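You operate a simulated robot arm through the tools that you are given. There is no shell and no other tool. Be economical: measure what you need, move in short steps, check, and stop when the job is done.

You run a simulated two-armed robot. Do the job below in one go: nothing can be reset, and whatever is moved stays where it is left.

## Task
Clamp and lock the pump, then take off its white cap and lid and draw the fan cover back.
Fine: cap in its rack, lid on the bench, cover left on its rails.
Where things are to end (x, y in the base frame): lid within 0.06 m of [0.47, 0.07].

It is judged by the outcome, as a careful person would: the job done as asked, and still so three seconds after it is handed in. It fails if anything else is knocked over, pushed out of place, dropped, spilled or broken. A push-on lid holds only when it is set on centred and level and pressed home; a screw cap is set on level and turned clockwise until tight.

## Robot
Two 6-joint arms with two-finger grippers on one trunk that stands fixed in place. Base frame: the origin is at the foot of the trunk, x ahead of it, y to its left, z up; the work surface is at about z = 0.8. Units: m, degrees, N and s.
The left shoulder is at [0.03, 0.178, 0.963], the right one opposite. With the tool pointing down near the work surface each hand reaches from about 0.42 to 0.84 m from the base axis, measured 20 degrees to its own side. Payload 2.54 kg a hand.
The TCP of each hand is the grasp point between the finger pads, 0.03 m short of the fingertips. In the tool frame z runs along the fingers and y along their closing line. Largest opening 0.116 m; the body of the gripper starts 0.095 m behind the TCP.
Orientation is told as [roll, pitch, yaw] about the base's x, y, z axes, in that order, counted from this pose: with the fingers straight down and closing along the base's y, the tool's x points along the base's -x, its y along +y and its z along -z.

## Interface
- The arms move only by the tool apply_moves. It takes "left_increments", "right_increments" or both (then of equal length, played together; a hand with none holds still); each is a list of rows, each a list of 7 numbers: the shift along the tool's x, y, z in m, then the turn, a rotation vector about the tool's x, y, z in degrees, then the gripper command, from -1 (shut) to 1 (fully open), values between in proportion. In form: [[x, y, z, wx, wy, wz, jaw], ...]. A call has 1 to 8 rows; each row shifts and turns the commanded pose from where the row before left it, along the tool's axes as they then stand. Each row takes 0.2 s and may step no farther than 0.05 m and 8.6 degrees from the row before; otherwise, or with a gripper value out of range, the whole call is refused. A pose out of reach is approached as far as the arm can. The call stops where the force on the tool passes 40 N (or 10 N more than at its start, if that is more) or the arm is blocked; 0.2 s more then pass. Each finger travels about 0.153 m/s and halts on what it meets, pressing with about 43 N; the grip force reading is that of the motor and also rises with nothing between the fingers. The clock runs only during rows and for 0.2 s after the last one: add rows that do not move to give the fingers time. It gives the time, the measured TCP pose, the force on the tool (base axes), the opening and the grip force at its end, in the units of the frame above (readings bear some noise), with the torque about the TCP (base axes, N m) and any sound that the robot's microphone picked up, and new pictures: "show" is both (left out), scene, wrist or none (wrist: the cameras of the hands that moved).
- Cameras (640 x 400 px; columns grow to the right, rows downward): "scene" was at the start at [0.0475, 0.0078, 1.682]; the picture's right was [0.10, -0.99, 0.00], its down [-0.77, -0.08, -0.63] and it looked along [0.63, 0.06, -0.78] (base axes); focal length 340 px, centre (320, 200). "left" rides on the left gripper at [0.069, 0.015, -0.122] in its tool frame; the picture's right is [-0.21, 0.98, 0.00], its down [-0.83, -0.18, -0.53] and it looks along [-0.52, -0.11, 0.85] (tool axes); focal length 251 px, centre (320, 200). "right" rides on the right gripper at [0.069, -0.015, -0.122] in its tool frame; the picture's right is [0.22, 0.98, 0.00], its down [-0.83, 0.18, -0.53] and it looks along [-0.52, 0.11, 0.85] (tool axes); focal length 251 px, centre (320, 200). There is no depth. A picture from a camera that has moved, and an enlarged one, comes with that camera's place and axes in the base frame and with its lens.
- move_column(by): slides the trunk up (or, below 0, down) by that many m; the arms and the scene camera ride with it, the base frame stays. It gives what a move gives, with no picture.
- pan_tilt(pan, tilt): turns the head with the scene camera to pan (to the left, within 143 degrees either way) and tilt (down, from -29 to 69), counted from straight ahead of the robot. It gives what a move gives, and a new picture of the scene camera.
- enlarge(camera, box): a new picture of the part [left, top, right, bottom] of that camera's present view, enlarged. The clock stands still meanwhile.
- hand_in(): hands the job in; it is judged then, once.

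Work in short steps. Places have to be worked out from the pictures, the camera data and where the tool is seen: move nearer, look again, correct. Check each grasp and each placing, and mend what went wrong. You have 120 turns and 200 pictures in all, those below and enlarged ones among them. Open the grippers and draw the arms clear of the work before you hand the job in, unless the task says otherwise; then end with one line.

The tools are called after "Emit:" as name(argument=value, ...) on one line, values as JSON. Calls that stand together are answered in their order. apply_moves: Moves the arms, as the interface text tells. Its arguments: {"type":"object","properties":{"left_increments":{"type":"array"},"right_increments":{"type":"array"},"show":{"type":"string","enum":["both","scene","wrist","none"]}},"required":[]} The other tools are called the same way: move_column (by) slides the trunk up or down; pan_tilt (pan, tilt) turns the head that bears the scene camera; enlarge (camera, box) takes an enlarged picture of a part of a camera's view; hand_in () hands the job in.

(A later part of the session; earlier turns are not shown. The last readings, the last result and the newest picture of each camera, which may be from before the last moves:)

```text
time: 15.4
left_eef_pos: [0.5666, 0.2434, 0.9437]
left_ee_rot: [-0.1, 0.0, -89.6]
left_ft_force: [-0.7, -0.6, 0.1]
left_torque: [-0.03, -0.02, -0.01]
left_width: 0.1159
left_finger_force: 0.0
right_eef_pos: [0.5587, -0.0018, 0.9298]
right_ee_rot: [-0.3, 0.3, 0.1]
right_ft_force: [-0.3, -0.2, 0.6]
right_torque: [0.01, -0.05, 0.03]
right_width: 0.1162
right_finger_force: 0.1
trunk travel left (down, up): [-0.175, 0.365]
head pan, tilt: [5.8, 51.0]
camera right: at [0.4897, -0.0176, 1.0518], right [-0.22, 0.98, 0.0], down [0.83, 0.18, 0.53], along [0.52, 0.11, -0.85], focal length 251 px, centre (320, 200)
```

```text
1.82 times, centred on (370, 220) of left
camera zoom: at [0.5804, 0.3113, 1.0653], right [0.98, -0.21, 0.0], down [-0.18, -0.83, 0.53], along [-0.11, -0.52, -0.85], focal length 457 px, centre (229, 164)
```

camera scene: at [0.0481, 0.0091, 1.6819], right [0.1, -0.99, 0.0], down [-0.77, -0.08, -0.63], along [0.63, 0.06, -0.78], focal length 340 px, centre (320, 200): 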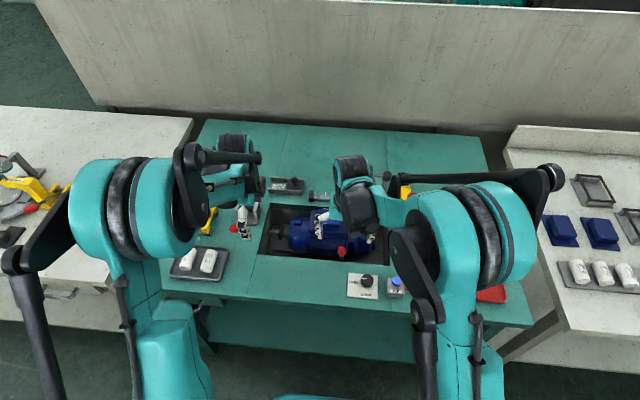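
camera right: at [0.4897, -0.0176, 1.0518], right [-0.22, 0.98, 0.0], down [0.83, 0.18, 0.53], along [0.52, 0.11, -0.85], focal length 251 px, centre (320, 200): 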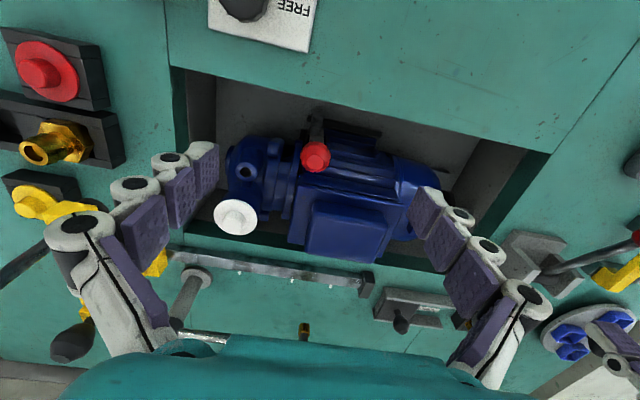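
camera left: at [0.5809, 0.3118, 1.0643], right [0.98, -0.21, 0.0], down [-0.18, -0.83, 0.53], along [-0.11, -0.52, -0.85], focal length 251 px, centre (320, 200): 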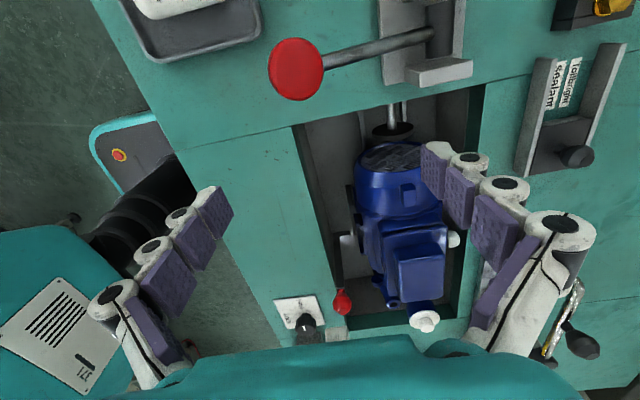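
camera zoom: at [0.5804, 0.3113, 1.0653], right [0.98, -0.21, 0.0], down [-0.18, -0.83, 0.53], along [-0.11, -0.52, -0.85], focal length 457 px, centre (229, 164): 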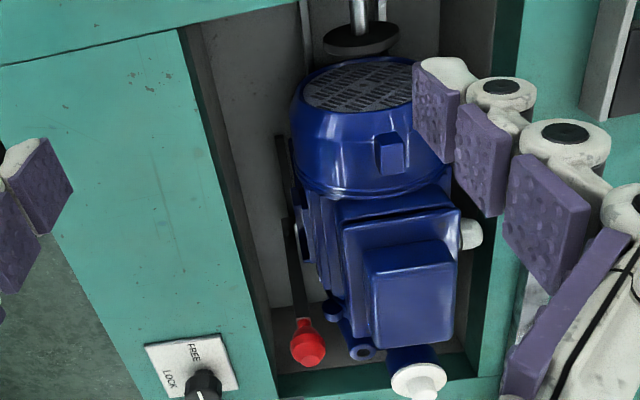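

The lever stays over with its foot now against the motor base. Next I position the right hand above the FREE/LOCK knob.

Emit:
apply_moves(right_increments=[[0.03, -0.025, 0, 0, 0, 0, 1], [0.03, -0.025, 0, 0, 0, 0, 1], [0.03, -0.025, 0, 0, 0, 0, 1], [0, 0, 0.02, 0, 0, 0, 1], [0, 0, 0, 0, 0, 0, 1]])

Emit:
enlarge(camera="scene", box=[260, 195, 390, 275])

```text
time: 16.6
left_eef_pos: [0.5642, 0.2431, 0.944]
left_ee_rot: [0.0, 0.0, -89.7]
left_ft_force: [0.2, -0.6, -0.1]
left_torque: [-0.02, 0.02, 0.0]
left_width: 0.1161
left_finger_force: 0.0
right_eef_pos: [0.4687, -0.0763, 0.9098]
right_ee_rot: [-0.1, 0.3, 0.1]
right_ft_force: [0.1, -0.9, 0.0]
right_torque: [0.01, -0.03, 0.0]
right_width: 0.1161
right_finger_force: 0.1
trunk travel left (down, up): [-0.175, 0.365]
head pan, tilt: [5.8, 51.0]
camera scene: at [0.0464, 0.0074, 1.682], right [0.1, -0.99, 0.0], down [-0.77, -0.08, -0.63], along [0.63, 0.06, -0.78], focal length 340 px, centre (320, 200)
camera right: at [0.3994, -0.0921, 1.0326], right [-0.22, 0.98, 0.0], down [0.83, 0.18, 0.53], along [0.52, 0.11, -0.85], focal length 251 px, centre (320, 200)
```

scene: 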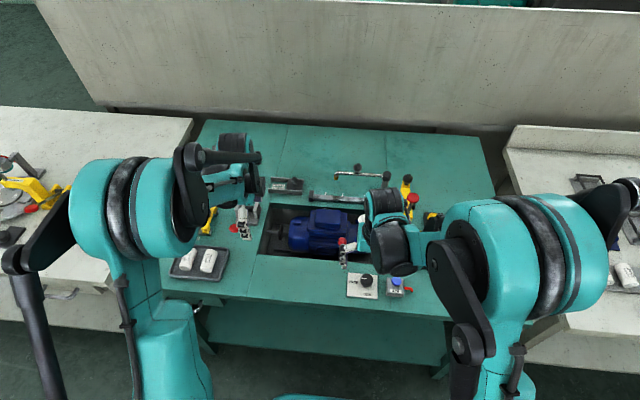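
right: 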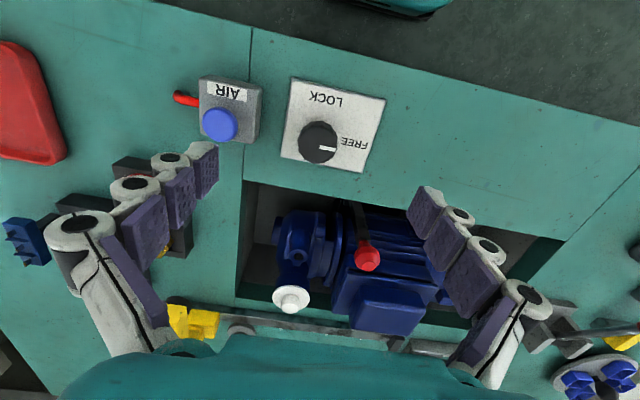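

```text
4.92 times, centred on (325, 235) of scene
camera zoom: at [0.0464, 0.0074, 1.682], right [0.1, -0.99, 0.0], down [-0.77, -0.08, -0.63], along [0.63, 0.06, -0.78], focal length 1674 px, centre (295, 28)
```

zoom: 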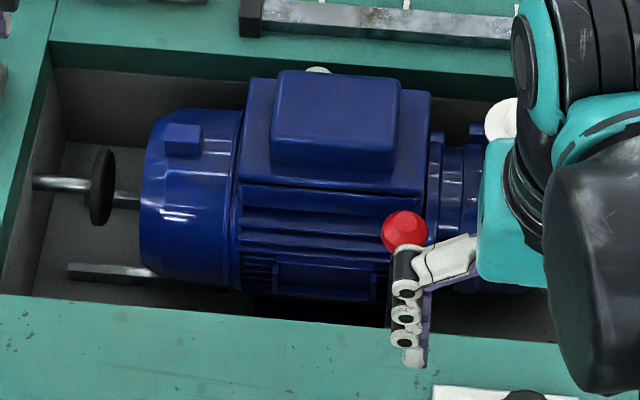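

The knob is centred beneath the TCP. I pre-close to clear the AIR block, descend, and grip the knob.

Emit:
apply_moves(right_increments=[[0, 0, 0, 0, 0, 0, 0.1], [0, 0, 0.02, 0, 0, 0, 0.1], [0, 0, 0.025, 0, 0, 0, 0.1], [0, 0, 0.022, 0, 0, 0, 0.1], [0, 0, 0, 0, 0, 0, -1], [0, 0, 0, 0, 0, 0, -1]], show="wrist")

```text
time: 18.0
left_eef_pos: [0.5667, 0.2424, 0.9428]
left_ee_rot: [0.0, -0.1, -89.8]
left_ft_force: [0.2, 0.4, 0.0]
left_torque: [-0.02, -0.01, 0.01]
left_width: 0.1159
left_finger_force: 0.1
right_eef_pos: [0.4695, -0.0767, 0.8431]
right_ee_rot: [-0.2, 0.5, -0.1]
right_ft_force: [3.7, -8.2, 0.2]
right_torque: [-0.4, -0.24, -0.04]
right_width: 0.033
right_finger_force: 44.9
trunk travel left (down, up): [-0.175, 0.365]
head pan, tilt: [5.8, 51.0]
camera right: at [0.4007, -0.093, 0.9652], right [-0.22, 0.98, 0.0], down [0.83, 0.18, 0.53], along [0.52, 0.11, -0.85], focal length 251 px, centre (320, 200)
```

right: 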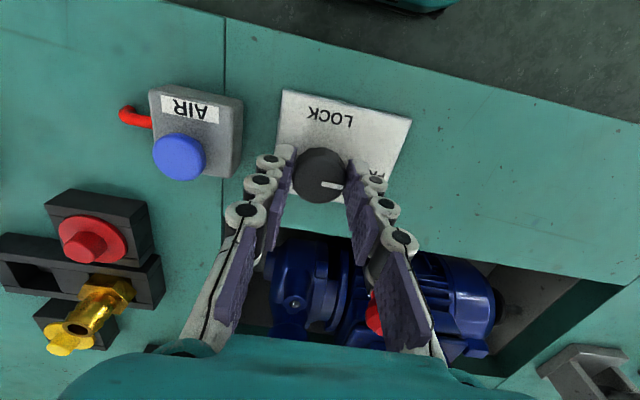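

Gripped. I turn counter-clockwise (from above), indicator from FREE (+y) to LOCK (-x).

Emit:
apply_moves(right_increments=[[0, 0, 0, 0, 0, -8.5, -1], [0, 0, 0, 0, 0, -8.5, -1], [0, 0, 0, 0, 0, -8.5, -1], [0, 0, 0, 0, 0, -8.5, -1], [0, 0, 0, 0, 0, -8.5, -1]], show="wrist")

```text
time: 19.2
left_eef_pos: [0.5686, 0.2409, 0.9437]
left_ee_rot: [0.0, 0.1, -89.8]
left_ft_force: [-0.2, -0.4, 0.2]
left_torque: [0.01, 0.03, -0.02]
left_width: 0.1161
left_finger_force: 0.1
right_eef_pos: [0.4693, -0.0786, 0.8446]
right_ee_rot: [-0.1, 0.5, 42.7]
right_ft_force: [19.5, -22.8, 12.1]
right_torque: [-0.59, -0.68, -0.05]
right_width: 0.0328
right_finger_force: 44.8
trunk travel left (down, up): [-0.175, 0.365]
head pan, tilt: [5.8, 51.0]
camera right: at [0.4297, -0.1375, 0.9652], right [-0.82, 0.57, 0.0], down [0.49, 0.7, 0.53], along [0.3, 0.43, -0.85], focal length 251 px, centre (320, 200)
```

right: 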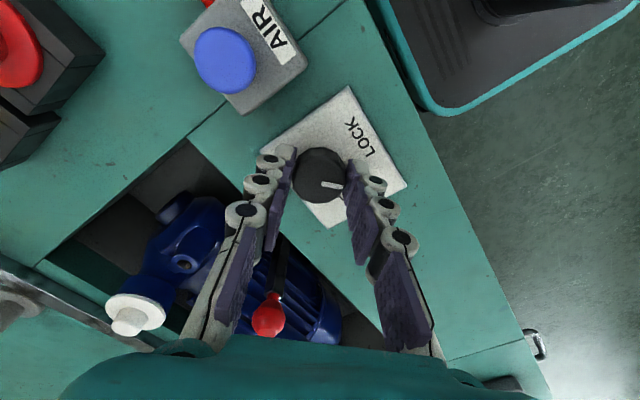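

The knob follows. I relieve the side load and complete the turn.

Emit:
apply_moves(right_increments=[[0, -0.003, 0, 0, 0, 0, -1], [0, 0, 0, 0, 0, -8.5, -1], [0, 0, 0, 0, 0, -8.5, -1], [0, 0, 0, 0, 0, -8.5, -1], [0, 0, 0, 0, 0, -8.5, -1], [0, 0, 0, 0, 0, -8.5, -1], [0, 0, 0, 0, 0, -5, -1]], show="wrist")

```text
time: 20.8
left_eef_pos: [0.5681, 0.2426, 0.9423]
left_ee_rot: [-0.1, 0.1, -89.7]
left_ft_force: [0.6, 0.3, 0.2]
left_torque: [0.02, 0.01, 0.02]
left_width: 0.1158
left_finger_force: 0.2
right_eef_pos: [0.4719, -0.0804, 0.843]
right_ee_rot: [0.4, 0.3, 90.3]
right_ft_force: [21.2, -14.5, 11.2]
right_torque: [-0.93, -0.79, -0.23]
right_width: 0.033
right_finger_force: 44.8
trunk travel left (down, up): [-0.175, 0.365]
head pan, tilt: [5.8, 51.0]
camera right: at [0.4878, -0.1496, 0.9649], right [-0.98, -0.22, 0.01], down [-0.18, 0.83, 0.53], along [-0.12, 0.52, -0.85], focal length 251 px, centre (320, 200)
```

right: 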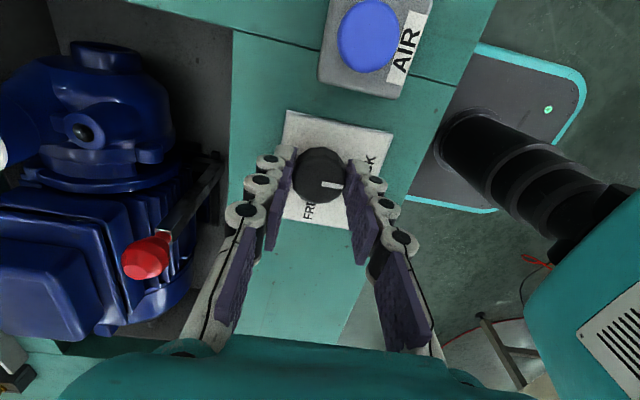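

The indicator points to LOCK. I release, rise, and check both the knob and the lever foot.

Emit:
apply_moves(right_increments=[[0, 0, 0, 0, 0, 0, 0.2], [0, 0, 0, 0, 0, 0, 0.2], [0, 0, -0.04, 0, 0, 0, 0.2], [0, 0, -0.04, 0, 0, 0, 0.2]], show="wrist")

Emit:
enlarge(camera="right", box=[0, 60, 400, 310])

```text
time: 21.8
left_eef_pos: [0.5656, 0.2435, 0.9435]
left_ee_rot: [0.0, 0.1, -89.8]
left_ft_force: [-0.1, -0.2, 0.3]
left_torque: [0.02, -0.02, 0.02]
left_width: 0.1158
left_finger_force: 0.1
right_eef_pos: [0.4711, -0.0788, 0.9248]
right_ee_rot: [0.6, 0.3, 90.0]
right_ft_force: [-0.3, 0.2, 0.1]
right_torque: [0.02, 0.02, 0.02]
right_width: 0.0698
right_finger_force: 0.1
trunk travel left (down, up): [-0.175, 0.365]
head pan, tilt: [5.8, 51.0]
camera right: at [0.4866, -0.1483, 1.0462], right [-0.98, -0.22, 0.01], down [-0.18, 0.83, 0.53], along [-0.12, 0.52, -0.85], focal length 251 px, centre (320, 200)
```

right: 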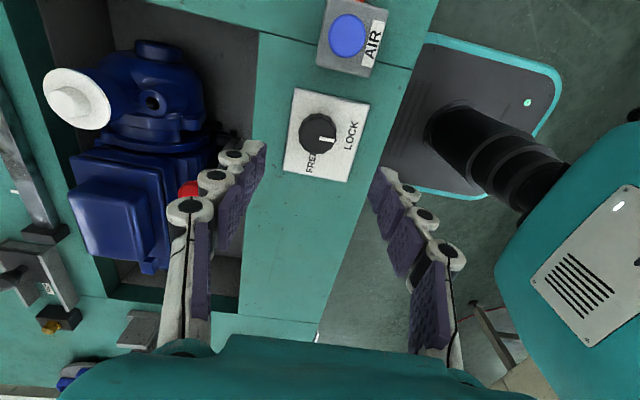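

```text
1.60 times, centred on (200, 185) of right
camera zoom: at [0.4866, -0.1483, 1.0462], right [-0.98, -0.22, 0.01], down [-0.18, 0.83, 0.53], along [-0.12, 0.52, -0.85], focal length 402 px, centre (512, 224)
```

zoom: 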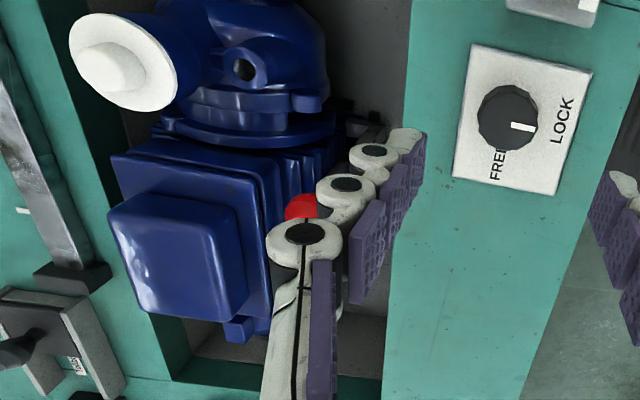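

Knob is at LOCK. I move the right hand so its camera looks along +y at the lever's foot, to verify the clamp.

Emit:
apply_moves(right_increments=[[0.025, -0.035, 0, 0, 0, 0, 0.2], [0.025, -0.035, 0, 0, 0, 0, 0.2], [0.025, -0.03, 0, 0, 0, 0, 0.2], [0, 0, 0, 0, 0, 0, 0.2]], show="wrist")

Emit:
enlarge(camera="right", box=[240, 60, 440, 200])

```text
time: 22.8
left_eef_pos: [0.5664, 0.2435, 0.9424]
left_ee_rot: [0.0, 0.0, -89.6]
left_ft_force: [0.6, 0.3, -0.8]
left_torque: [-0.02, -0.01, 0.0]
left_width: 0.1157
left_finger_force: 0.0
right_eef_pos: [0.5705, -0.1538, 0.9232]
right_ee_rot: [0.4, 0.2, 90.1]
right_ft_force: [0.5, -0.2, 1.2]
right_torque: [-0.01, -0.01, 0.03]
right_width: 0.0697
right_finger_force: 0.1
trunk travel left (down, up): [-0.175, 0.365]
head pan, tilt: [5.8, 51.0]
camera right: at [0.5867, -0.2232, 1.045], right [-0.98, -0.22, 0.01], down [-0.18, 0.83, 0.53], along [-0.12, 0.52, -0.85], focal length 251 px, centre (320, 200)
```

right: 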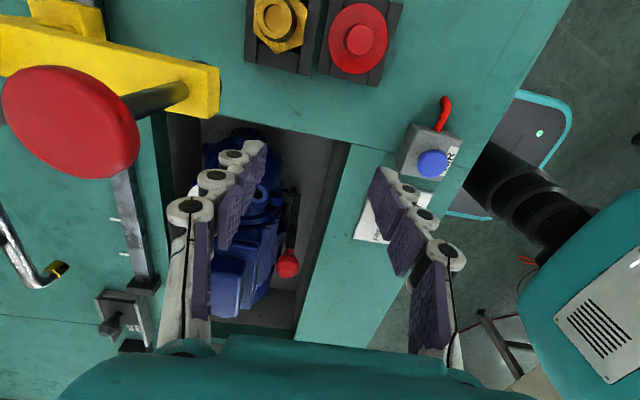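

```text
2.86 times, centred on (340, 130) of right
camera zoom: at [0.5867, -0.2232, 1.045], right [-0.98, -0.22, 0.01], down [-0.18, 0.83, 0.53], along [-0.12, 0.52, -0.85], focal length 718 px, centre (263, 400)
```

zoom: 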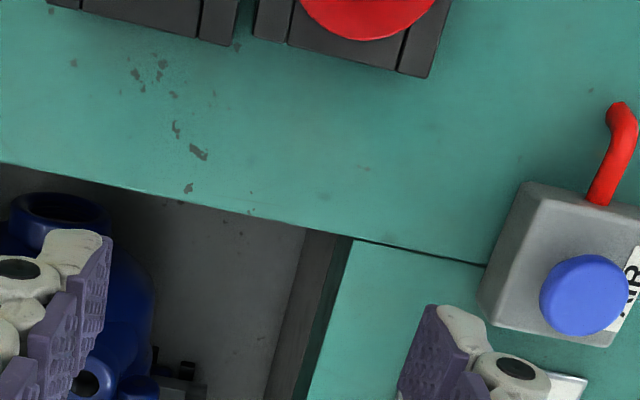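

Emit:
enlarge(camera="right", box=[220, 170, 360, 300])

Emit:
enlarge(camera="left", box=[300, 160, 420, 330])

```text
3.08 times, centred on (290, 235) of right
camera zoom: at [0.5867, -0.2232, 1.045], right [-0.98, -0.22, 0.01], down [-0.18, 0.83, 0.53], along [-0.12, 0.52, -0.85], focal length 774 px, centre (412, 92)
```

zoom: 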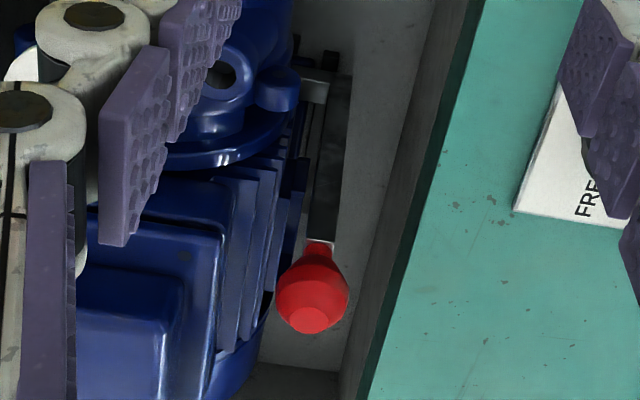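

```text
2.35 times, centred on (360, 245) of left
camera zoom: at [0.5809, 0.3118, 1.0649], right [0.98, -0.21, 0.0], down [-0.18, -0.83, 0.53], along [-0.11, -0.52, -0.85], focal length 592 px, centre (226, 94)
```

zoom: 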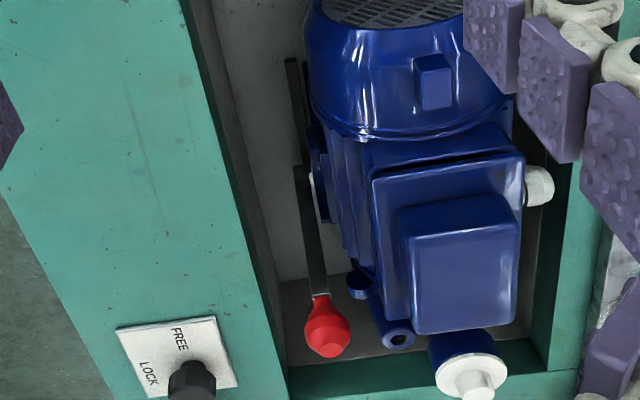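

The red knob on the yellow fixture is close to the right hand's body, so I back the right hand off and repeat the earlier left-hand view of the lever foot for comparison.

Emit:
apply_moves(left_increments=[[0, 0, 0, 0, 0, 0, 1], [0, 0, 0, 0, 0, 0, 1], [0, 0, 0, 0, 0, 0, 1], [-0.04, 0, 0.0075, 0, 0, 0, 1], [-0.04, 0, 0.0075, 0, 0, 0, 1], [-0.04, 0, 0.0075, 0, 0, 0, 1], [-0.041, 0, 0.0075, 0, 0, 0, 1]], right_increments=[[0, 0.04, -0.02, 0, 0, 0, 1], [0, 0.04, -0.02, 0, 0, 0, 1], [0.04, 0.02, 0, 0, 0, 0, 1], [0.04, 0, 0, 0, 0, 0, 1], [0.02, 0, 0, 0, 0, 0, 1], [0, 0, 0, 0, 0, 0, 1], [0, 0, 0, 0, 0, 0, 1]], show="wrist")

Emit:
enlarge(camera="left", box=[200, 90, 400, 240])

```text
time: 24.4
left_eef_pos: [0.5667, 0.0821, 0.9119]
left_ee_rot: [0.0, 0.1, -89.7]
left_ft_force: [0.1, -0.4, -0.4]
left_torque: [0.04, -0.02, 0.02]
left_width: 0.116
left_finger_force: 0.2
right_eef_pos: [0.4706, -0.2544, 0.9654]
right_ee_rot: [0.6, 0.2, 90.1]
right_ft_force: [0.3, 0.3, 0.2]
right_torque: [0.02, 0.0, -0.02]
right_width: 0.1161
right_finger_force: 0.1
trunk travel left (down, up): [-0.175, 0.365]
head pan, tilt: [5.8, 51.0]
camera right: at [0.4864, -0.324, 1.0856], right [-0.98, -0.22, 0.01], down [-0.18, 0.83, 0.53], along [-0.12, 0.52, -0.85], focal length 251 px, centre (320, 200)
camera left: at [0.5827, 0.1503, 1.0337], right [0.98, -0.21, 0.0], down [-0.18, -0.83, 0.53], along [-0.11, -0.52, -0.85], focal length 251 px, centre (320, 200)
```

right: 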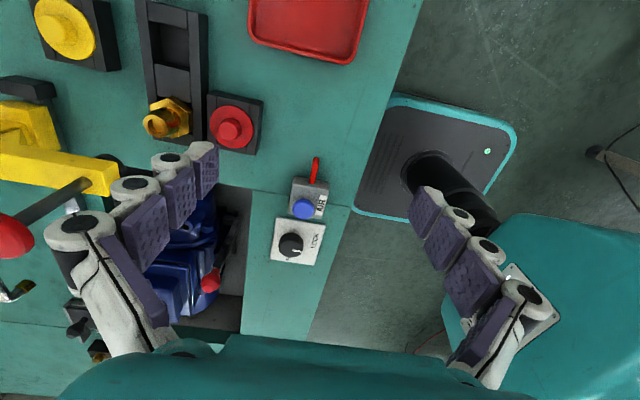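
left: 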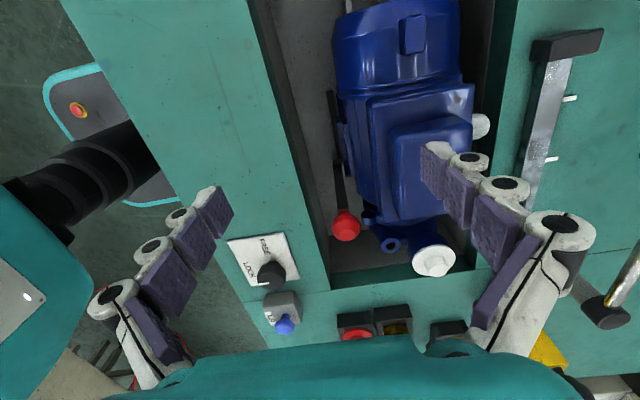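

```text
2.67 times, centred on (300, 165) of left
camera zoom: at [0.5827, 0.1503, 1.0337], right [0.98, -0.21, 0.0], down [-0.18, -0.83, 0.53], along [-0.11, -0.52, -0.85], focal length 670 px, centre (373, 293)
```

zoom: 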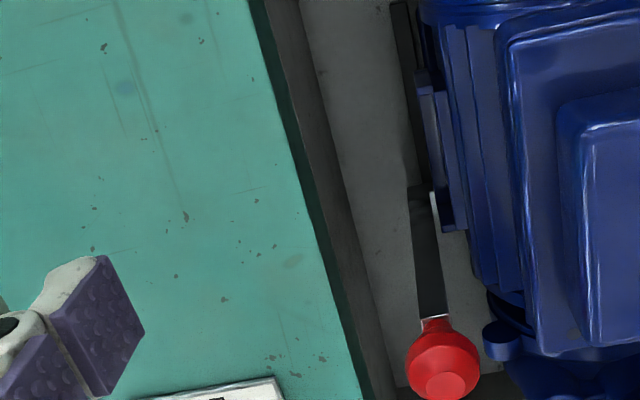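

The clamp foot has slid up against the motor base and is locked. Now I rotate both hands back to yaw 0 in free space for the lid (left) and cap (right).

Emit:
apply_moves(left_increments=[[0.02, 0, -0.02, 0, 0, -8.5, 1], [0, 0, 0, 0, 0, -8.5, 1], [0, 0, 0, 0, 0, -8.5, 1], [0, 0, 0, 0, 0, -8.5, 1], [0, 0, 0, 0, 0, -8.5, 1], [0, 0, 0, 0, 0, -8.5, 1], [0, 0, 0, 0, 0, -8.5, 1], [0, 0, 0, 0, 0, -8.5, 1]], right_increments=[[0, 0, 0, 0, 0, 8.5, 1], [0, 0, 0, 0, 0, 8.5, 1], [0, 0, 0, 0, 0, 8.5, 1], [0, 0, 0, 0, 0, 8.5, 1], [0, 0, 0, 0, 0, 8.5, 1], [0, 0, 0, 0, 0, 8.5, 1], [0, 0, 0, 0, 0, 8.5, 1], [0, 0, 0, 0, 0, 8.5, 1]], show="none")

Emit:
apply_moves(left_increments=[[0, 0, 0, 0, 0, -8.5, 1], [0, 0, 0, 0, 0, -8.5, 1], [0, 0, 0, 0, 0, -4.7, 1], [-0.035, -0.02, 0, 0, 0, 0, 1], [-0.035, -0.025, 0, 0, 0, 0, 1], [-0.032, -0.02, 0, 0, 0, 0, 1], [0, 0, 0, 0, 0, 0, 1]], right_increments=[[0, 0, 0, 0, 0, 8.5, 1], [0, 0, 0, 0, 0, 8.5, 1], [0, 0, 0, 0, 0, 5.1, 1], [0, 0, 0, 0, 0, 0, 1], [0, 0, 0, 0, 0, 0, 1], [0, 0, 0, 0, 0, 0, 1], [0, 0, 0, 0, 0, 0, 1]])

```text
time: 26.2
left_eef_pos: [0.5673, 0.1024, 0.9326]
left_ee_rot: [0.0, 0.0, -21.6]
left_ft_force: [-0.1, 0.0, -0.4]
left_torque: [0.02, 0.02, 0.0]
left_width: 0.1162
left_finger_force: 0.1
right_eef_pos: [0.4712, -0.2535, 0.9647]
right_ee_rot: [0.0, 0.6, 21.8]
right_ft_force: [0.4, -0.7, -0.2]
right_torque: [0.02, -0.01, 0.01]
right_width: 0.1162
right_finger_force: 0.1
trunk travel left (down, up): [-0.175, 0.365]
head pan, tilt: [5.8, 51.0]
```

```text
time: 27.8
left_eef_pos: [0.6676, 0.0381, 0.9331]
left_ee_rot: [0.1, 0.0, 0.0]
left_ft_force: [-0.3, 0.0, 0.0]
left_torque: [-0.03, -0.03, 0.01]
left_width: 0.1159
left_finger_force: 0.0
right_eef_pos: [0.4717, -0.2534, 0.9648]
right_ee_rot: [-0.2, 0.4, 0.0]
right_ft_force: [-0.3, -0.1, 1.2]
right_torque: [-0.02, -0.05, 0.02]
right_width: 0.1161
right_finger_force: 0.1
trunk travel left (down, up): [-0.175, 0.365]
head pan, tilt: [5.8, 51.0]
camera scene: at [0.0466, 0.0081, 1.682], right [0.1, -0.99, 0.0], down [-0.77, -0.08, -0.63], along [0.63, 0.06, -0.78], focal length 340 px, centre (320, 200)
camera right: at [0.4022, -0.2689, 1.0865], right [-0.21, 0.98, 0.0], down [0.83, 0.18, 0.53], along [0.52, 0.11, -0.85], focal length 251 px, centre (320, 200)
camera left: at [0.5994, 0.0512, 1.0552], right [0.22, 0.98, 0.0], down [0.83, -0.18, 0.53], along [0.52, -0.12, -0.85], focal length 251 px, centre (320, 200)
```

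scene: 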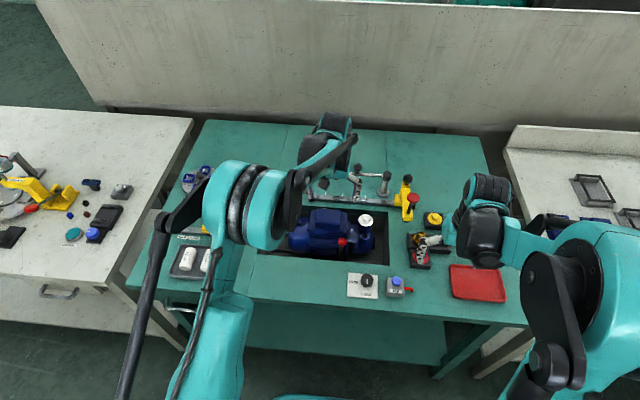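
right: 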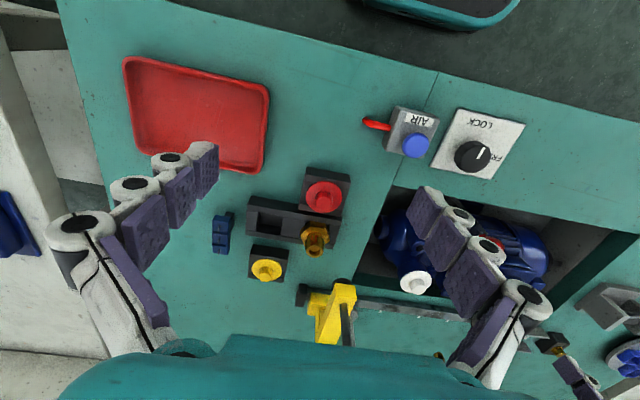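
left: 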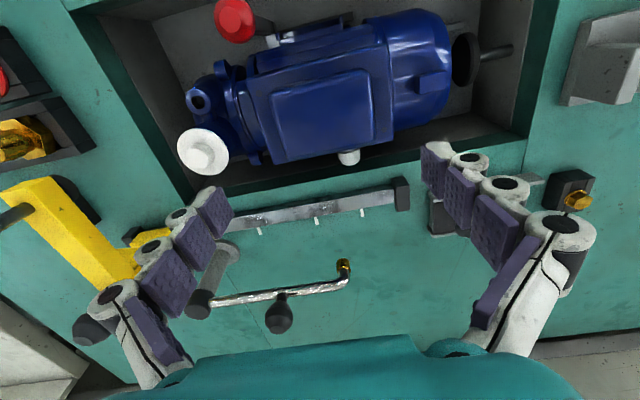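

Lid appears centred near (.652,.041), about .09 wide in y. I enlarge to refine before gripping along y.

Emit:
enlarge(camera="left", box=[220, 40, 440, 190])

Emit:
enlarge(camera="scene", box=[270, 195, 390, 270])

Emit:
enlarge(camera="right", box=[200, 150, 380, 300])

```text
2.67 times, centred on (330, 115) of left
camera zoom: at [0.5994, 0.0512, 1.0552], right [0.22, 0.98, 0.0], down [0.83, -0.18, 0.53], along [0.52, -0.12, -0.85], focal length 670 px, centre (293, 427)
```

zoom: 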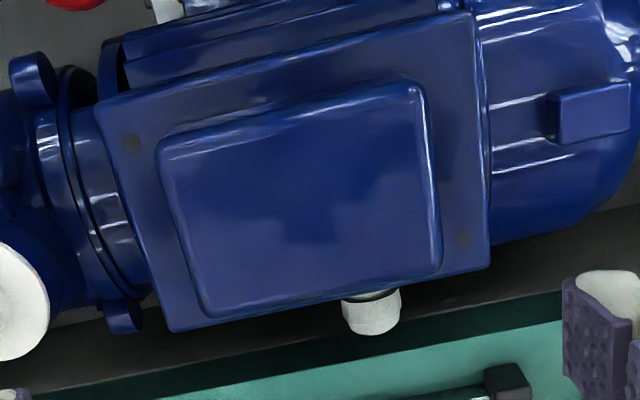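

```text
5.33 times, centred on (330, 232) of scene
camera zoom: at [0.0466, 0.0081, 1.682], right [0.1, -0.99, 0.0], down [-0.77, -0.08, -0.63], along [0.63, 0.06, -0.78], focal length 1814 px, centre (267, 27)
```

zoom: 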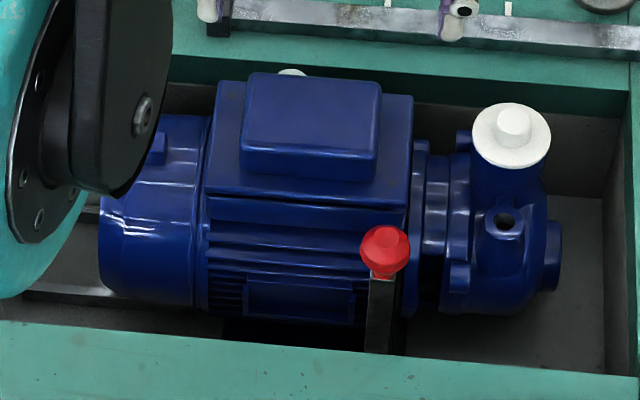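

```text
2.67 times, centred on (290, 225) of right
camera zoom: at [0.4022, -0.2689, 1.0865], right [-0.21, 0.98, 0.0], down [0.83, 0.18, 0.53], along [0.52, 0.11, -0.85], focal length 670 px, centre (400, 133)
```

zoom: 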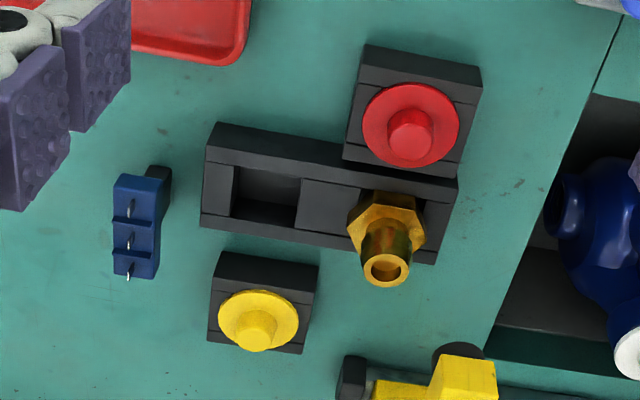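

I centre on (.649,.041) and descend partway to see the dome between the fingers.

Emit:
apply_moves(left_increments=[[0.019, 0.003, 0, 0, 0, 0, 1], [0, 0, 0.03, 0, 0, 0, 1], [0, 0, 0.03, 0, 0, 0, 1], [0, 0, 0, 0, 0, 0, 1]], show="wrist")

Emit:
enlarge(camera="left", box=[180, 60, 480, 240])

```text
time: 28.8
left_eef_pos: [0.6497, 0.0395, 0.8734]
left_ee_rot: [0.0, -0.1, 0.0]
left_ft_force: [0.0, 0.3, 0.7]
left_torque: [0.01, 0.04, 0.01]
left_width: 0.1158
left_finger_force: 0.1
right_eef_pos: [0.4717, -0.2551, 0.9651]
right_ee_rot: [-0.2, 0.5, 0.0]
right_ft_force: [-0.2, 0.4, -0.7]
right_torque: [-0.02, -0.01, 0.0]
right_width: 0.1159
right_finger_force: 0.1
trunk travel left (down, up): [-0.175, 0.365]
head pan, tilt: [5.8, 51.0]
camera left: at [0.5812, 0.0545, 0.9943], right [0.22, 0.98, 0.0], down [0.83, -0.18, 0.53], along [0.52, -0.11, -0.85], focal length 251 px, centre (320, 200)
```

left: 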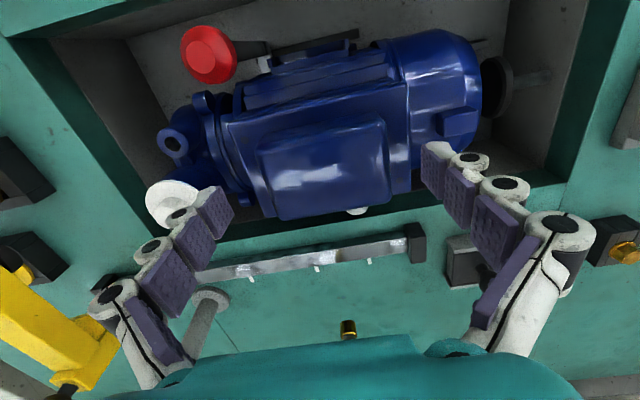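

```text
2.13 times, centred on (330, 150) of left
camera zoom: at [0.5812, 0.0545, 0.9943], right [0.22, 0.98, 0.0], down [0.83, -0.18, 0.53], along [0.52, -0.11, -0.85], focal length 536 px, centre (299, 307)
```

zoom: 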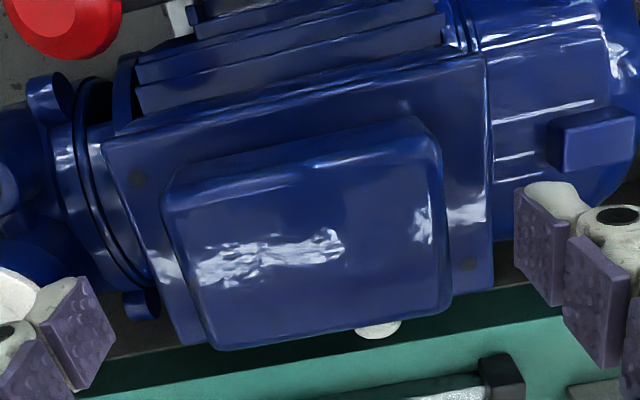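

Well centred. I descend in small steps, watching for contact with the flange.

Emit:
apply_moves(left_increments=[[-0.004, 0.001, 0.008, 0, 0, 0, 1], [0, 0, 0.007, 0, 0, 0, 1], [0, 0, 0.005, 0, 0, 0, 1], [0, 0, 0, 0, 0, 0, 1]], show="wrist")

Emit:
enlarge(camera="left", box=[180, 80, 480, 260])

```text
time: 29.8
left_eef_pos: [0.6535, 0.0419, 0.8528]
left_ee_rot: [0.0, 0.0, 0.0]
left_ft_force: [0.6, -0.7, -0.3]
left_torque: [0.03, 0.01, 0.01]
left_width: 0.1161
left_finger_force: 0.0
right_eef_pos: [0.4718, -0.2539, 0.965]
right_ee_rot: [-0.2, 0.5, 0.0]
right_ft_force: [-0.9, 0.3, 0.8]
right_torque: [0.03, 0.03, 0.02]
right_width: 0.116
right_finger_force: 0.1
trunk travel left (down, up): [-0.175, 0.365]
head pan, tilt: [5.8, 51.0]
camera left: at [0.5849, 0.0555, 0.9746], right [0.22, 0.98, 0.0], down [0.83, -0.18, 0.53], along [0.52, -0.11, -0.85], focal length 251 px, centre (320, 200)
```

left: 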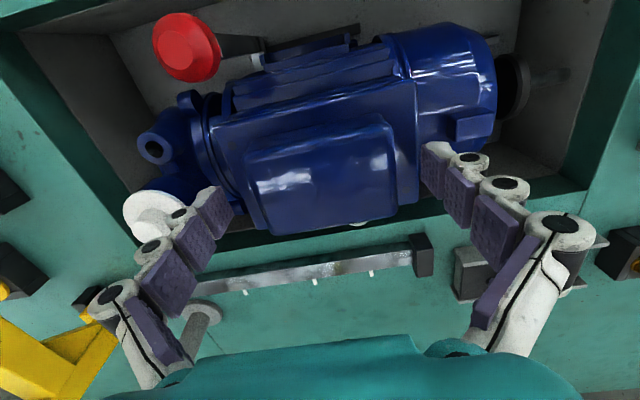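

```text
2.13 times, centred on (330, 170) of left
camera zoom: at [0.5849, 0.0555, 0.9746], right [0.22, 0.98, 0.0], down [0.83, -0.18, 0.53], along [0.52, -0.11, -0.85], focal length 536 px, centre (299, 264)
```

zoom: 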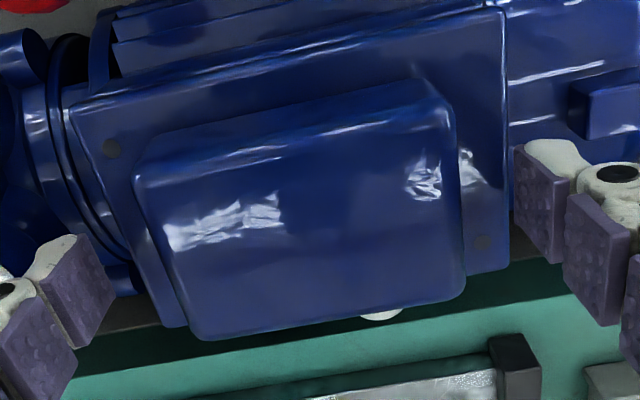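

Dome top seems at z≈.84. I lower another 7 mm and close on the dome.

Emit:
apply_moves(left_increments=[[0, 0, 0.004, 0, 0, 0, 1], [0, 0, 0.003, 0, 0, 0, 1], [0, 0, 0, 0, 0, 0, 0.5], [0, 0, 0, 0, 0, 0, 0.2], [0, 0, 0, 0, 0, 0, -1]], show="wrist")

```text
time: 30.6
left_eef_pos: [0.6517, 0.0418, 0.8557]
left_ee_rot: [0.1, -0.6, 0.0]
left_ft_force: [9.7, 0.7, 79.5]
left_torque: [0.14, -0.09, 0.02]
left_width: 0.0878
left_finger_force: 42.6
right_eef_pos: [0.4672, -0.2538, 0.9682]
right_ee_rot: [-0.2, 0.1, 0.0]
right_ft_force: [-0.5, -0.5, 0.6]
right_torque: [0.03, 0.0, 0.01]
right_width: 0.1163
right_finger_force: 0.1
trunk travel left (down, up): [-0.175, 0.365]
head pan, tilt: [5.8, 51.0]
stopped in row 4 (left hand): the force on the tool passed its limit at 46 N (the readings are from after the stop); the commanded pose is now the measured one
camera left: at [0.5818, 0.0556, 0.9764], right [0.21, 0.98, 0.0], down [0.82, -0.18, 0.54], along [0.53, -0.11, -0.84], focal length 251 px, centre (320, 200)
```

left: 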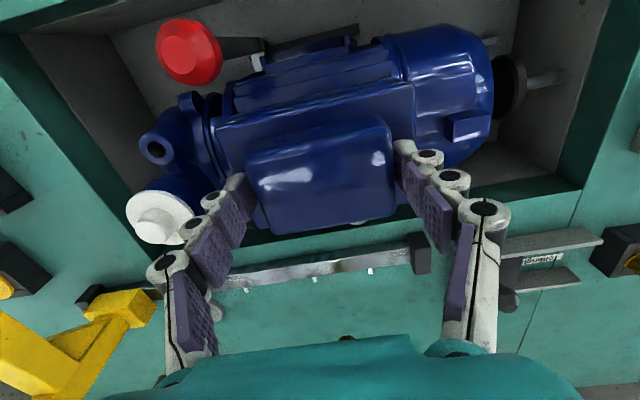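

Gripping the dome at 88 mm but tips press on the flange. I ease up a few mm to relieve the load.

Emit:
apply_moves(left_increments=[[0, 0, -0.002, 0, 0, 0, -1], [0, 0, -0.001, 0, 0, 0, -1], [0, 0, 0, 0, 0, 0, -1]], show="none")

```text
time: 31.4
left_eef_pos: [0.6511, 0.0405, 0.8557]
left_ee_rot: [0.1, -0.6, 0.1]
left_ft_force: [11.5, 2.1, 86.2]
left_torque: [0.11, 0.03, 0.04]
left_width: 0.086
left_finger_force: 43.2
right_eef_pos: [0.4675, -0.2547, 0.9679]
right_ee_rot: [-0.2, 0.1, 0.1]
right_ft_force: [-0.6, -0.4, 0.6]
right_torque: [-0.03, -0.01, 0.0]
right_width: 0.116
right_finger_force: 0.0
trunk travel left (down, up): [-0.175, 0.365]
head pan, tilt: [5.8, 51.0]
```

Load remains; I lift another few mm and look.

Emit:
apply_moves(left_increments=[[0, 0, -0.003, 0, 0, 0, -1], [0, 0, -0.003, 0, 0, 0, -1], [0, 0, 0, 0, 0, 0, -1]], show="wrist")

Emit:
enlarge(camera="left", box=[180, 80, 480, 260])

```text
time: 32.2
left_eef_pos: [0.6514, 0.0449, 0.8579]
left_ee_rot: [0.1, -0.2, 0.0]
left_ft_force: [-3.1, 15.3, 40.4]
left_torque: [0.25, -0.03, -0.12]
left_width: 0.0772
left_finger_force: 42.9
right_eef_pos: [0.4685, -0.252, 0.9669]
right_ee_rot: [-0.2, 0.4, 0.0]
right_ft_force: [1.1, -1.4, -0.3]
right_torque: [-0.03, 0.03, 0.01]
right_width: 0.1159
right_finger_force: 0.1
trunk travel left (down, up): [-0.175, 0.365]
head pan, tilt: [5.8, 51.0]
camera left: at [0.5823, 0.0581, 0.9796], right [0.21, 0.98, 0.0], down [0.82, -0.18, 0.54], along [0.52, -0.11, -0.84], focal length 251 px, centre (320, 200)
```

left: 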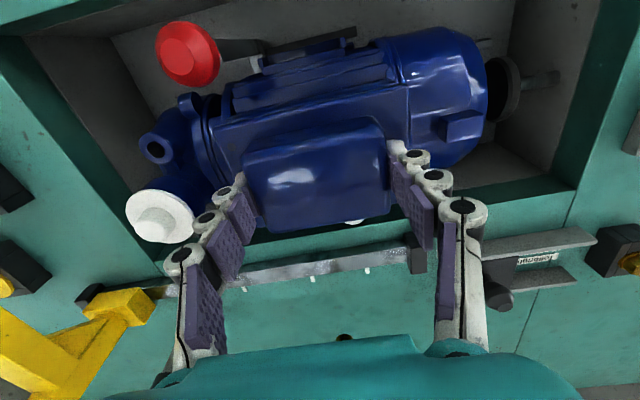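

```text
2.13 times, centred on (330, 170) of left
camera zoom: at [0.5823, 0.0581, 0.9796], right [0.21, 0.98, 0.0], down [0.82, -0.18, 0.54], along [0.52, -0.11, -0.84], focal length 536 px, centre (299, 264)
```

zoom: 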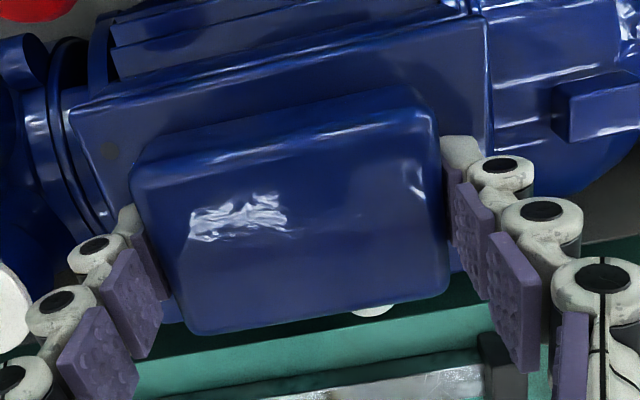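

Now the fingers are truly on the dome (77 mm). I pull straight up in small steps.

Emit:
apply_moves(left_increments=[[0, 0.002, -0.003, 0, 0, 0, -1], [0, 0, -0.003, 0, 0, 0, -1], [0, 0, -0.004, 0, 0, 0, -1], [0, 0, 0, 0, 0, 0, -1]], show="wrist")

```text
time: 33.2
left_eef_pos: [0.6539, 0.0445, 0.8664]
left_ee_rot: [0.1, -0.1, -0.1]
left_ft_force: [-0.3, -0.2, -0.2]
left_torque: [-0.02, 0.01, 0.02]
left_width: 0.0784
left_finger_force: 0.1
right_eef_pos: [0.4714, -0.254, 0.9645]
right_ee_rot: [-0.2, 0.4, 0.1]
right_ft_force: [0.2, 0.4, 0.6]
right_torque: [0.02, 0.02, 0.0]
right_width: 0.116
right_finger_force: 0.0
trunk travel left (down, up): [-0.175, 0.365]
head pan, tilt: [5.8, 51.0]
camera left: at [0.5856, 0.0578, 0.9878], right [0.21, 0.98, 0.0], down [0.82, -0.18, 0.54], along [0.52, -0.11, -0.84], focal length 251 px, centre (320, 200)
```

left: 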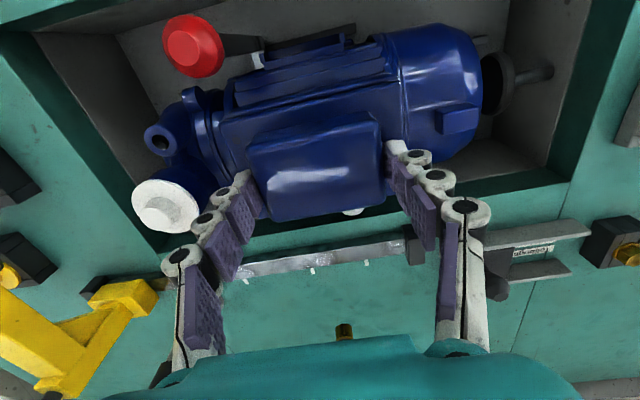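

Grip force reads zero: perhaps slipped off. I hold a moment and check.

Emit:
apply_moves(left_increments=[[0, 0, 0, 0, 0, 0, -1], [0, 0, 0, 0, 0, 0, -1]], show="wrist")

```text
time: 33.8
left_eef_pos: [0.6513, 0.0437, 0.8694]
left_ee_rot: [0.1, -0.3, 0.1]
left_ft_force: [-6.7, 2.5, 32.5]
left_torque: [0.09, 0.4, 0.05]
left_width: 0.0772
left_finger_force: 42.7
right_eef_pos: [0.4692, -0.2539, 0.9671]
right_ee_rot: [-0.3, 0.3, 0.1]
right_ft_force: [0.3, -0.4, 0.2]
right_torque: [0.01, 0.01, 0.01]
right_width: 0.1162
right_finger_force: 0.1
trunk travel left (down, up): [-0.175, 0.365]
head pan, tilt: [5.8, 51.0]
camera left: at [0.5825, 0.0583, 0.9909], right [0.21, 0.98, 0.0], down [0.82, -0.18, 0.54], along [0.53, -0.11, -0.84], focal length 251 px, centre (320, 200)
```

left: 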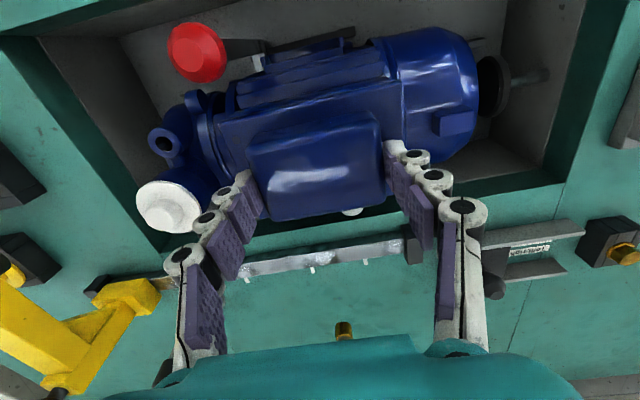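

Emit:
enlarge(camera="left", box=[180, 80, 480, 260])

Emit:
enlarge(camera="scene", box=[270, 195, 390, 270])

```text
2.13 times, centred on (330, 170) of left
camera zoom: at [0.5825, 0.0583, 0.9909], right [0.21, 0.98, 0.0], down [0.82, -0.18, 0.54], along [0.53, -0.11, -0.84], focal length 536 px, centre (299, 264)
```

zoom: 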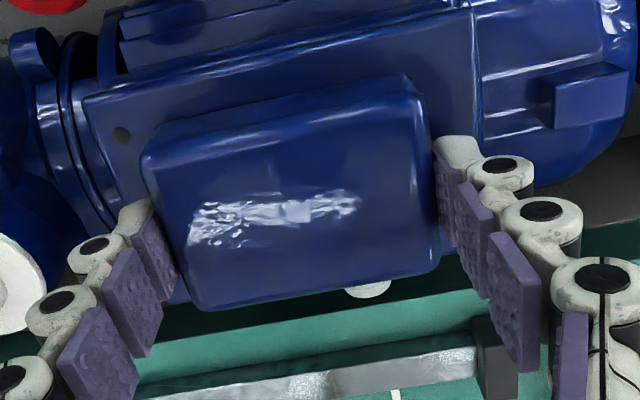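

```text
5.33 times, centred on (330, 232) of scene
camera zoom: at [0.0425, 0.008, 1.6824], right [0.1, -0.99, 0.0], down [-0.77, -0.08, -0.63], along [0.63, 0.06, -0.78], focal length 1814 px, centre (267, 27)
```

zoom: 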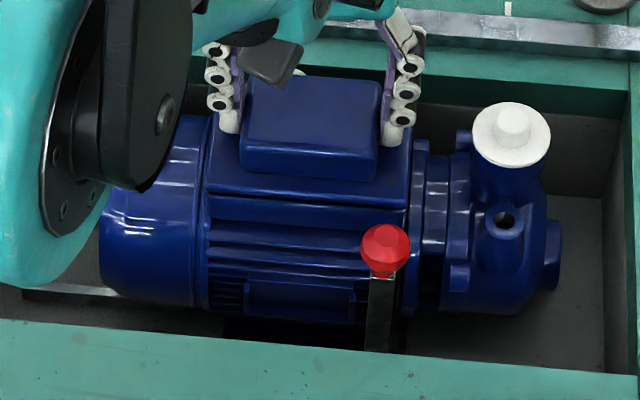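

The fingers slid up the dome without the lid. I reopen, go down to just above the flange, regrip firmly with settled time and then pull slowly while reading force.

Emit:
apply_moves(left_increments=[[0, 0, 0, 0, 0, 0, 0.6], [0, -0.002, 0.004, 0, 0, 0, 0.6], [0, 0, 0.004, 0, 0, 0, 0.6], [0, 0, 0, 0, 0, 0, -1], [0, 0, 0, 0, 0, 0, -1], [0, 0, 0, 0, 0, 0, -1]], show="wrist")

Emit:
enlarge(camera="left", box=[180, 80, 480, 260])

```text
time: 35.2
left_eef_pos: [0.6553, 0.0384, 0.8579]
left_ee_rot: [0.1, -0.1, -0.1]
left_ft_force: [0.6, -0.1, 0.6]
left_torque: [0.0, -0.04, -0.01]
left_width: 0.0766
left_finger_force: 42.8
right_eef_pos: [0.4713, -0.2551, 0.964]
right_ee_rot: [-0.2, 0.5, -0.1]
right_ft_force: [-0.6, -1.4, -0.4]
right_torque: [0.02, 0.01, 0.01]
right_width: 0.1158
right_finger_force: 0.0
trunk travel left (down, up): [-0.175, 0.365]
head pan, tilt: [5.8, 51.0]
camera left: at [0.5855, 0.0536, 0.9794], right [0.22, 0.98, 0.0], down [0.82, -0.18, 0.53], along [0.52, -0.12, -0.84], focal length 251 px, centre (320, 200)
```

left: 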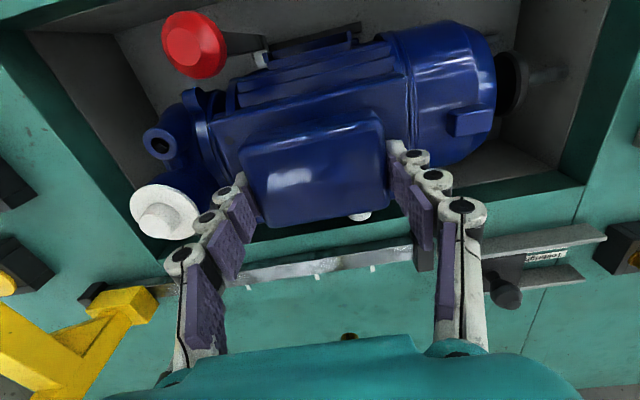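

```text
2.13 times, centred on (330, 170) of left
camera zoom: at [0.5855, 0.0536, 0.9794], right [0.22, 0.98, 0.0], down [0.82, -0.18, 0.53], along [0.52, -0.12, -0.84], focal length 536 px, centre (299, 264)
```

zoom: 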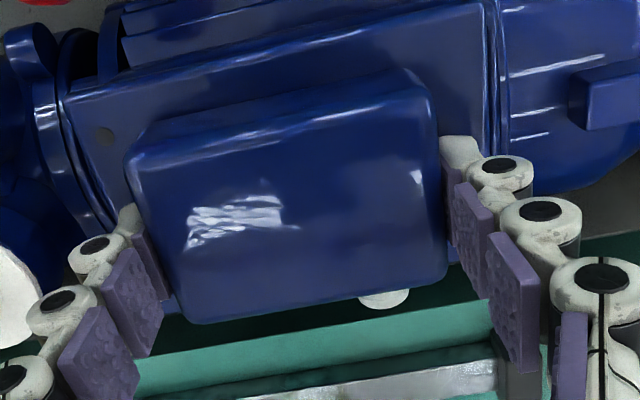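

Clean grip now (76.6 mm, no net force). Pull up slowly.

Emit:
apply_moves(left_increments=[[0, 0, -0.002, 0, 0, 0, -1], [0, 0, -0.002, 0, 0, 0, -1], [0, 0, -0.002, 0, 0, 0, -1]], show="none")

```text
time: 36.0
left_eef_pos: [0.6538, 0.0416, 0.8642]
left_ee_rot: [0.0, -0.1, 0.0]
left_ft_force: [0.7, 0.1, 0.0]
left_torque: [0.0, 0.01, -0.03]
left_width: 0.0766
left_finger_force: 43.1
right_eef_pos: [0.4713, -0.2541, 0.9644]
right_ee_rot: [-0.1, 0.4, 0.0]
right_ft_force: [-0.6, -0.6, -0.7]
right_torque: [0.03, 0.01, 0.01]
right_width: 0.1162
right_finger_force: 0.1
trunk travel left (down, up): [-0.175, 0.365]
head pan, tilt: [5.8, 51.0]
```

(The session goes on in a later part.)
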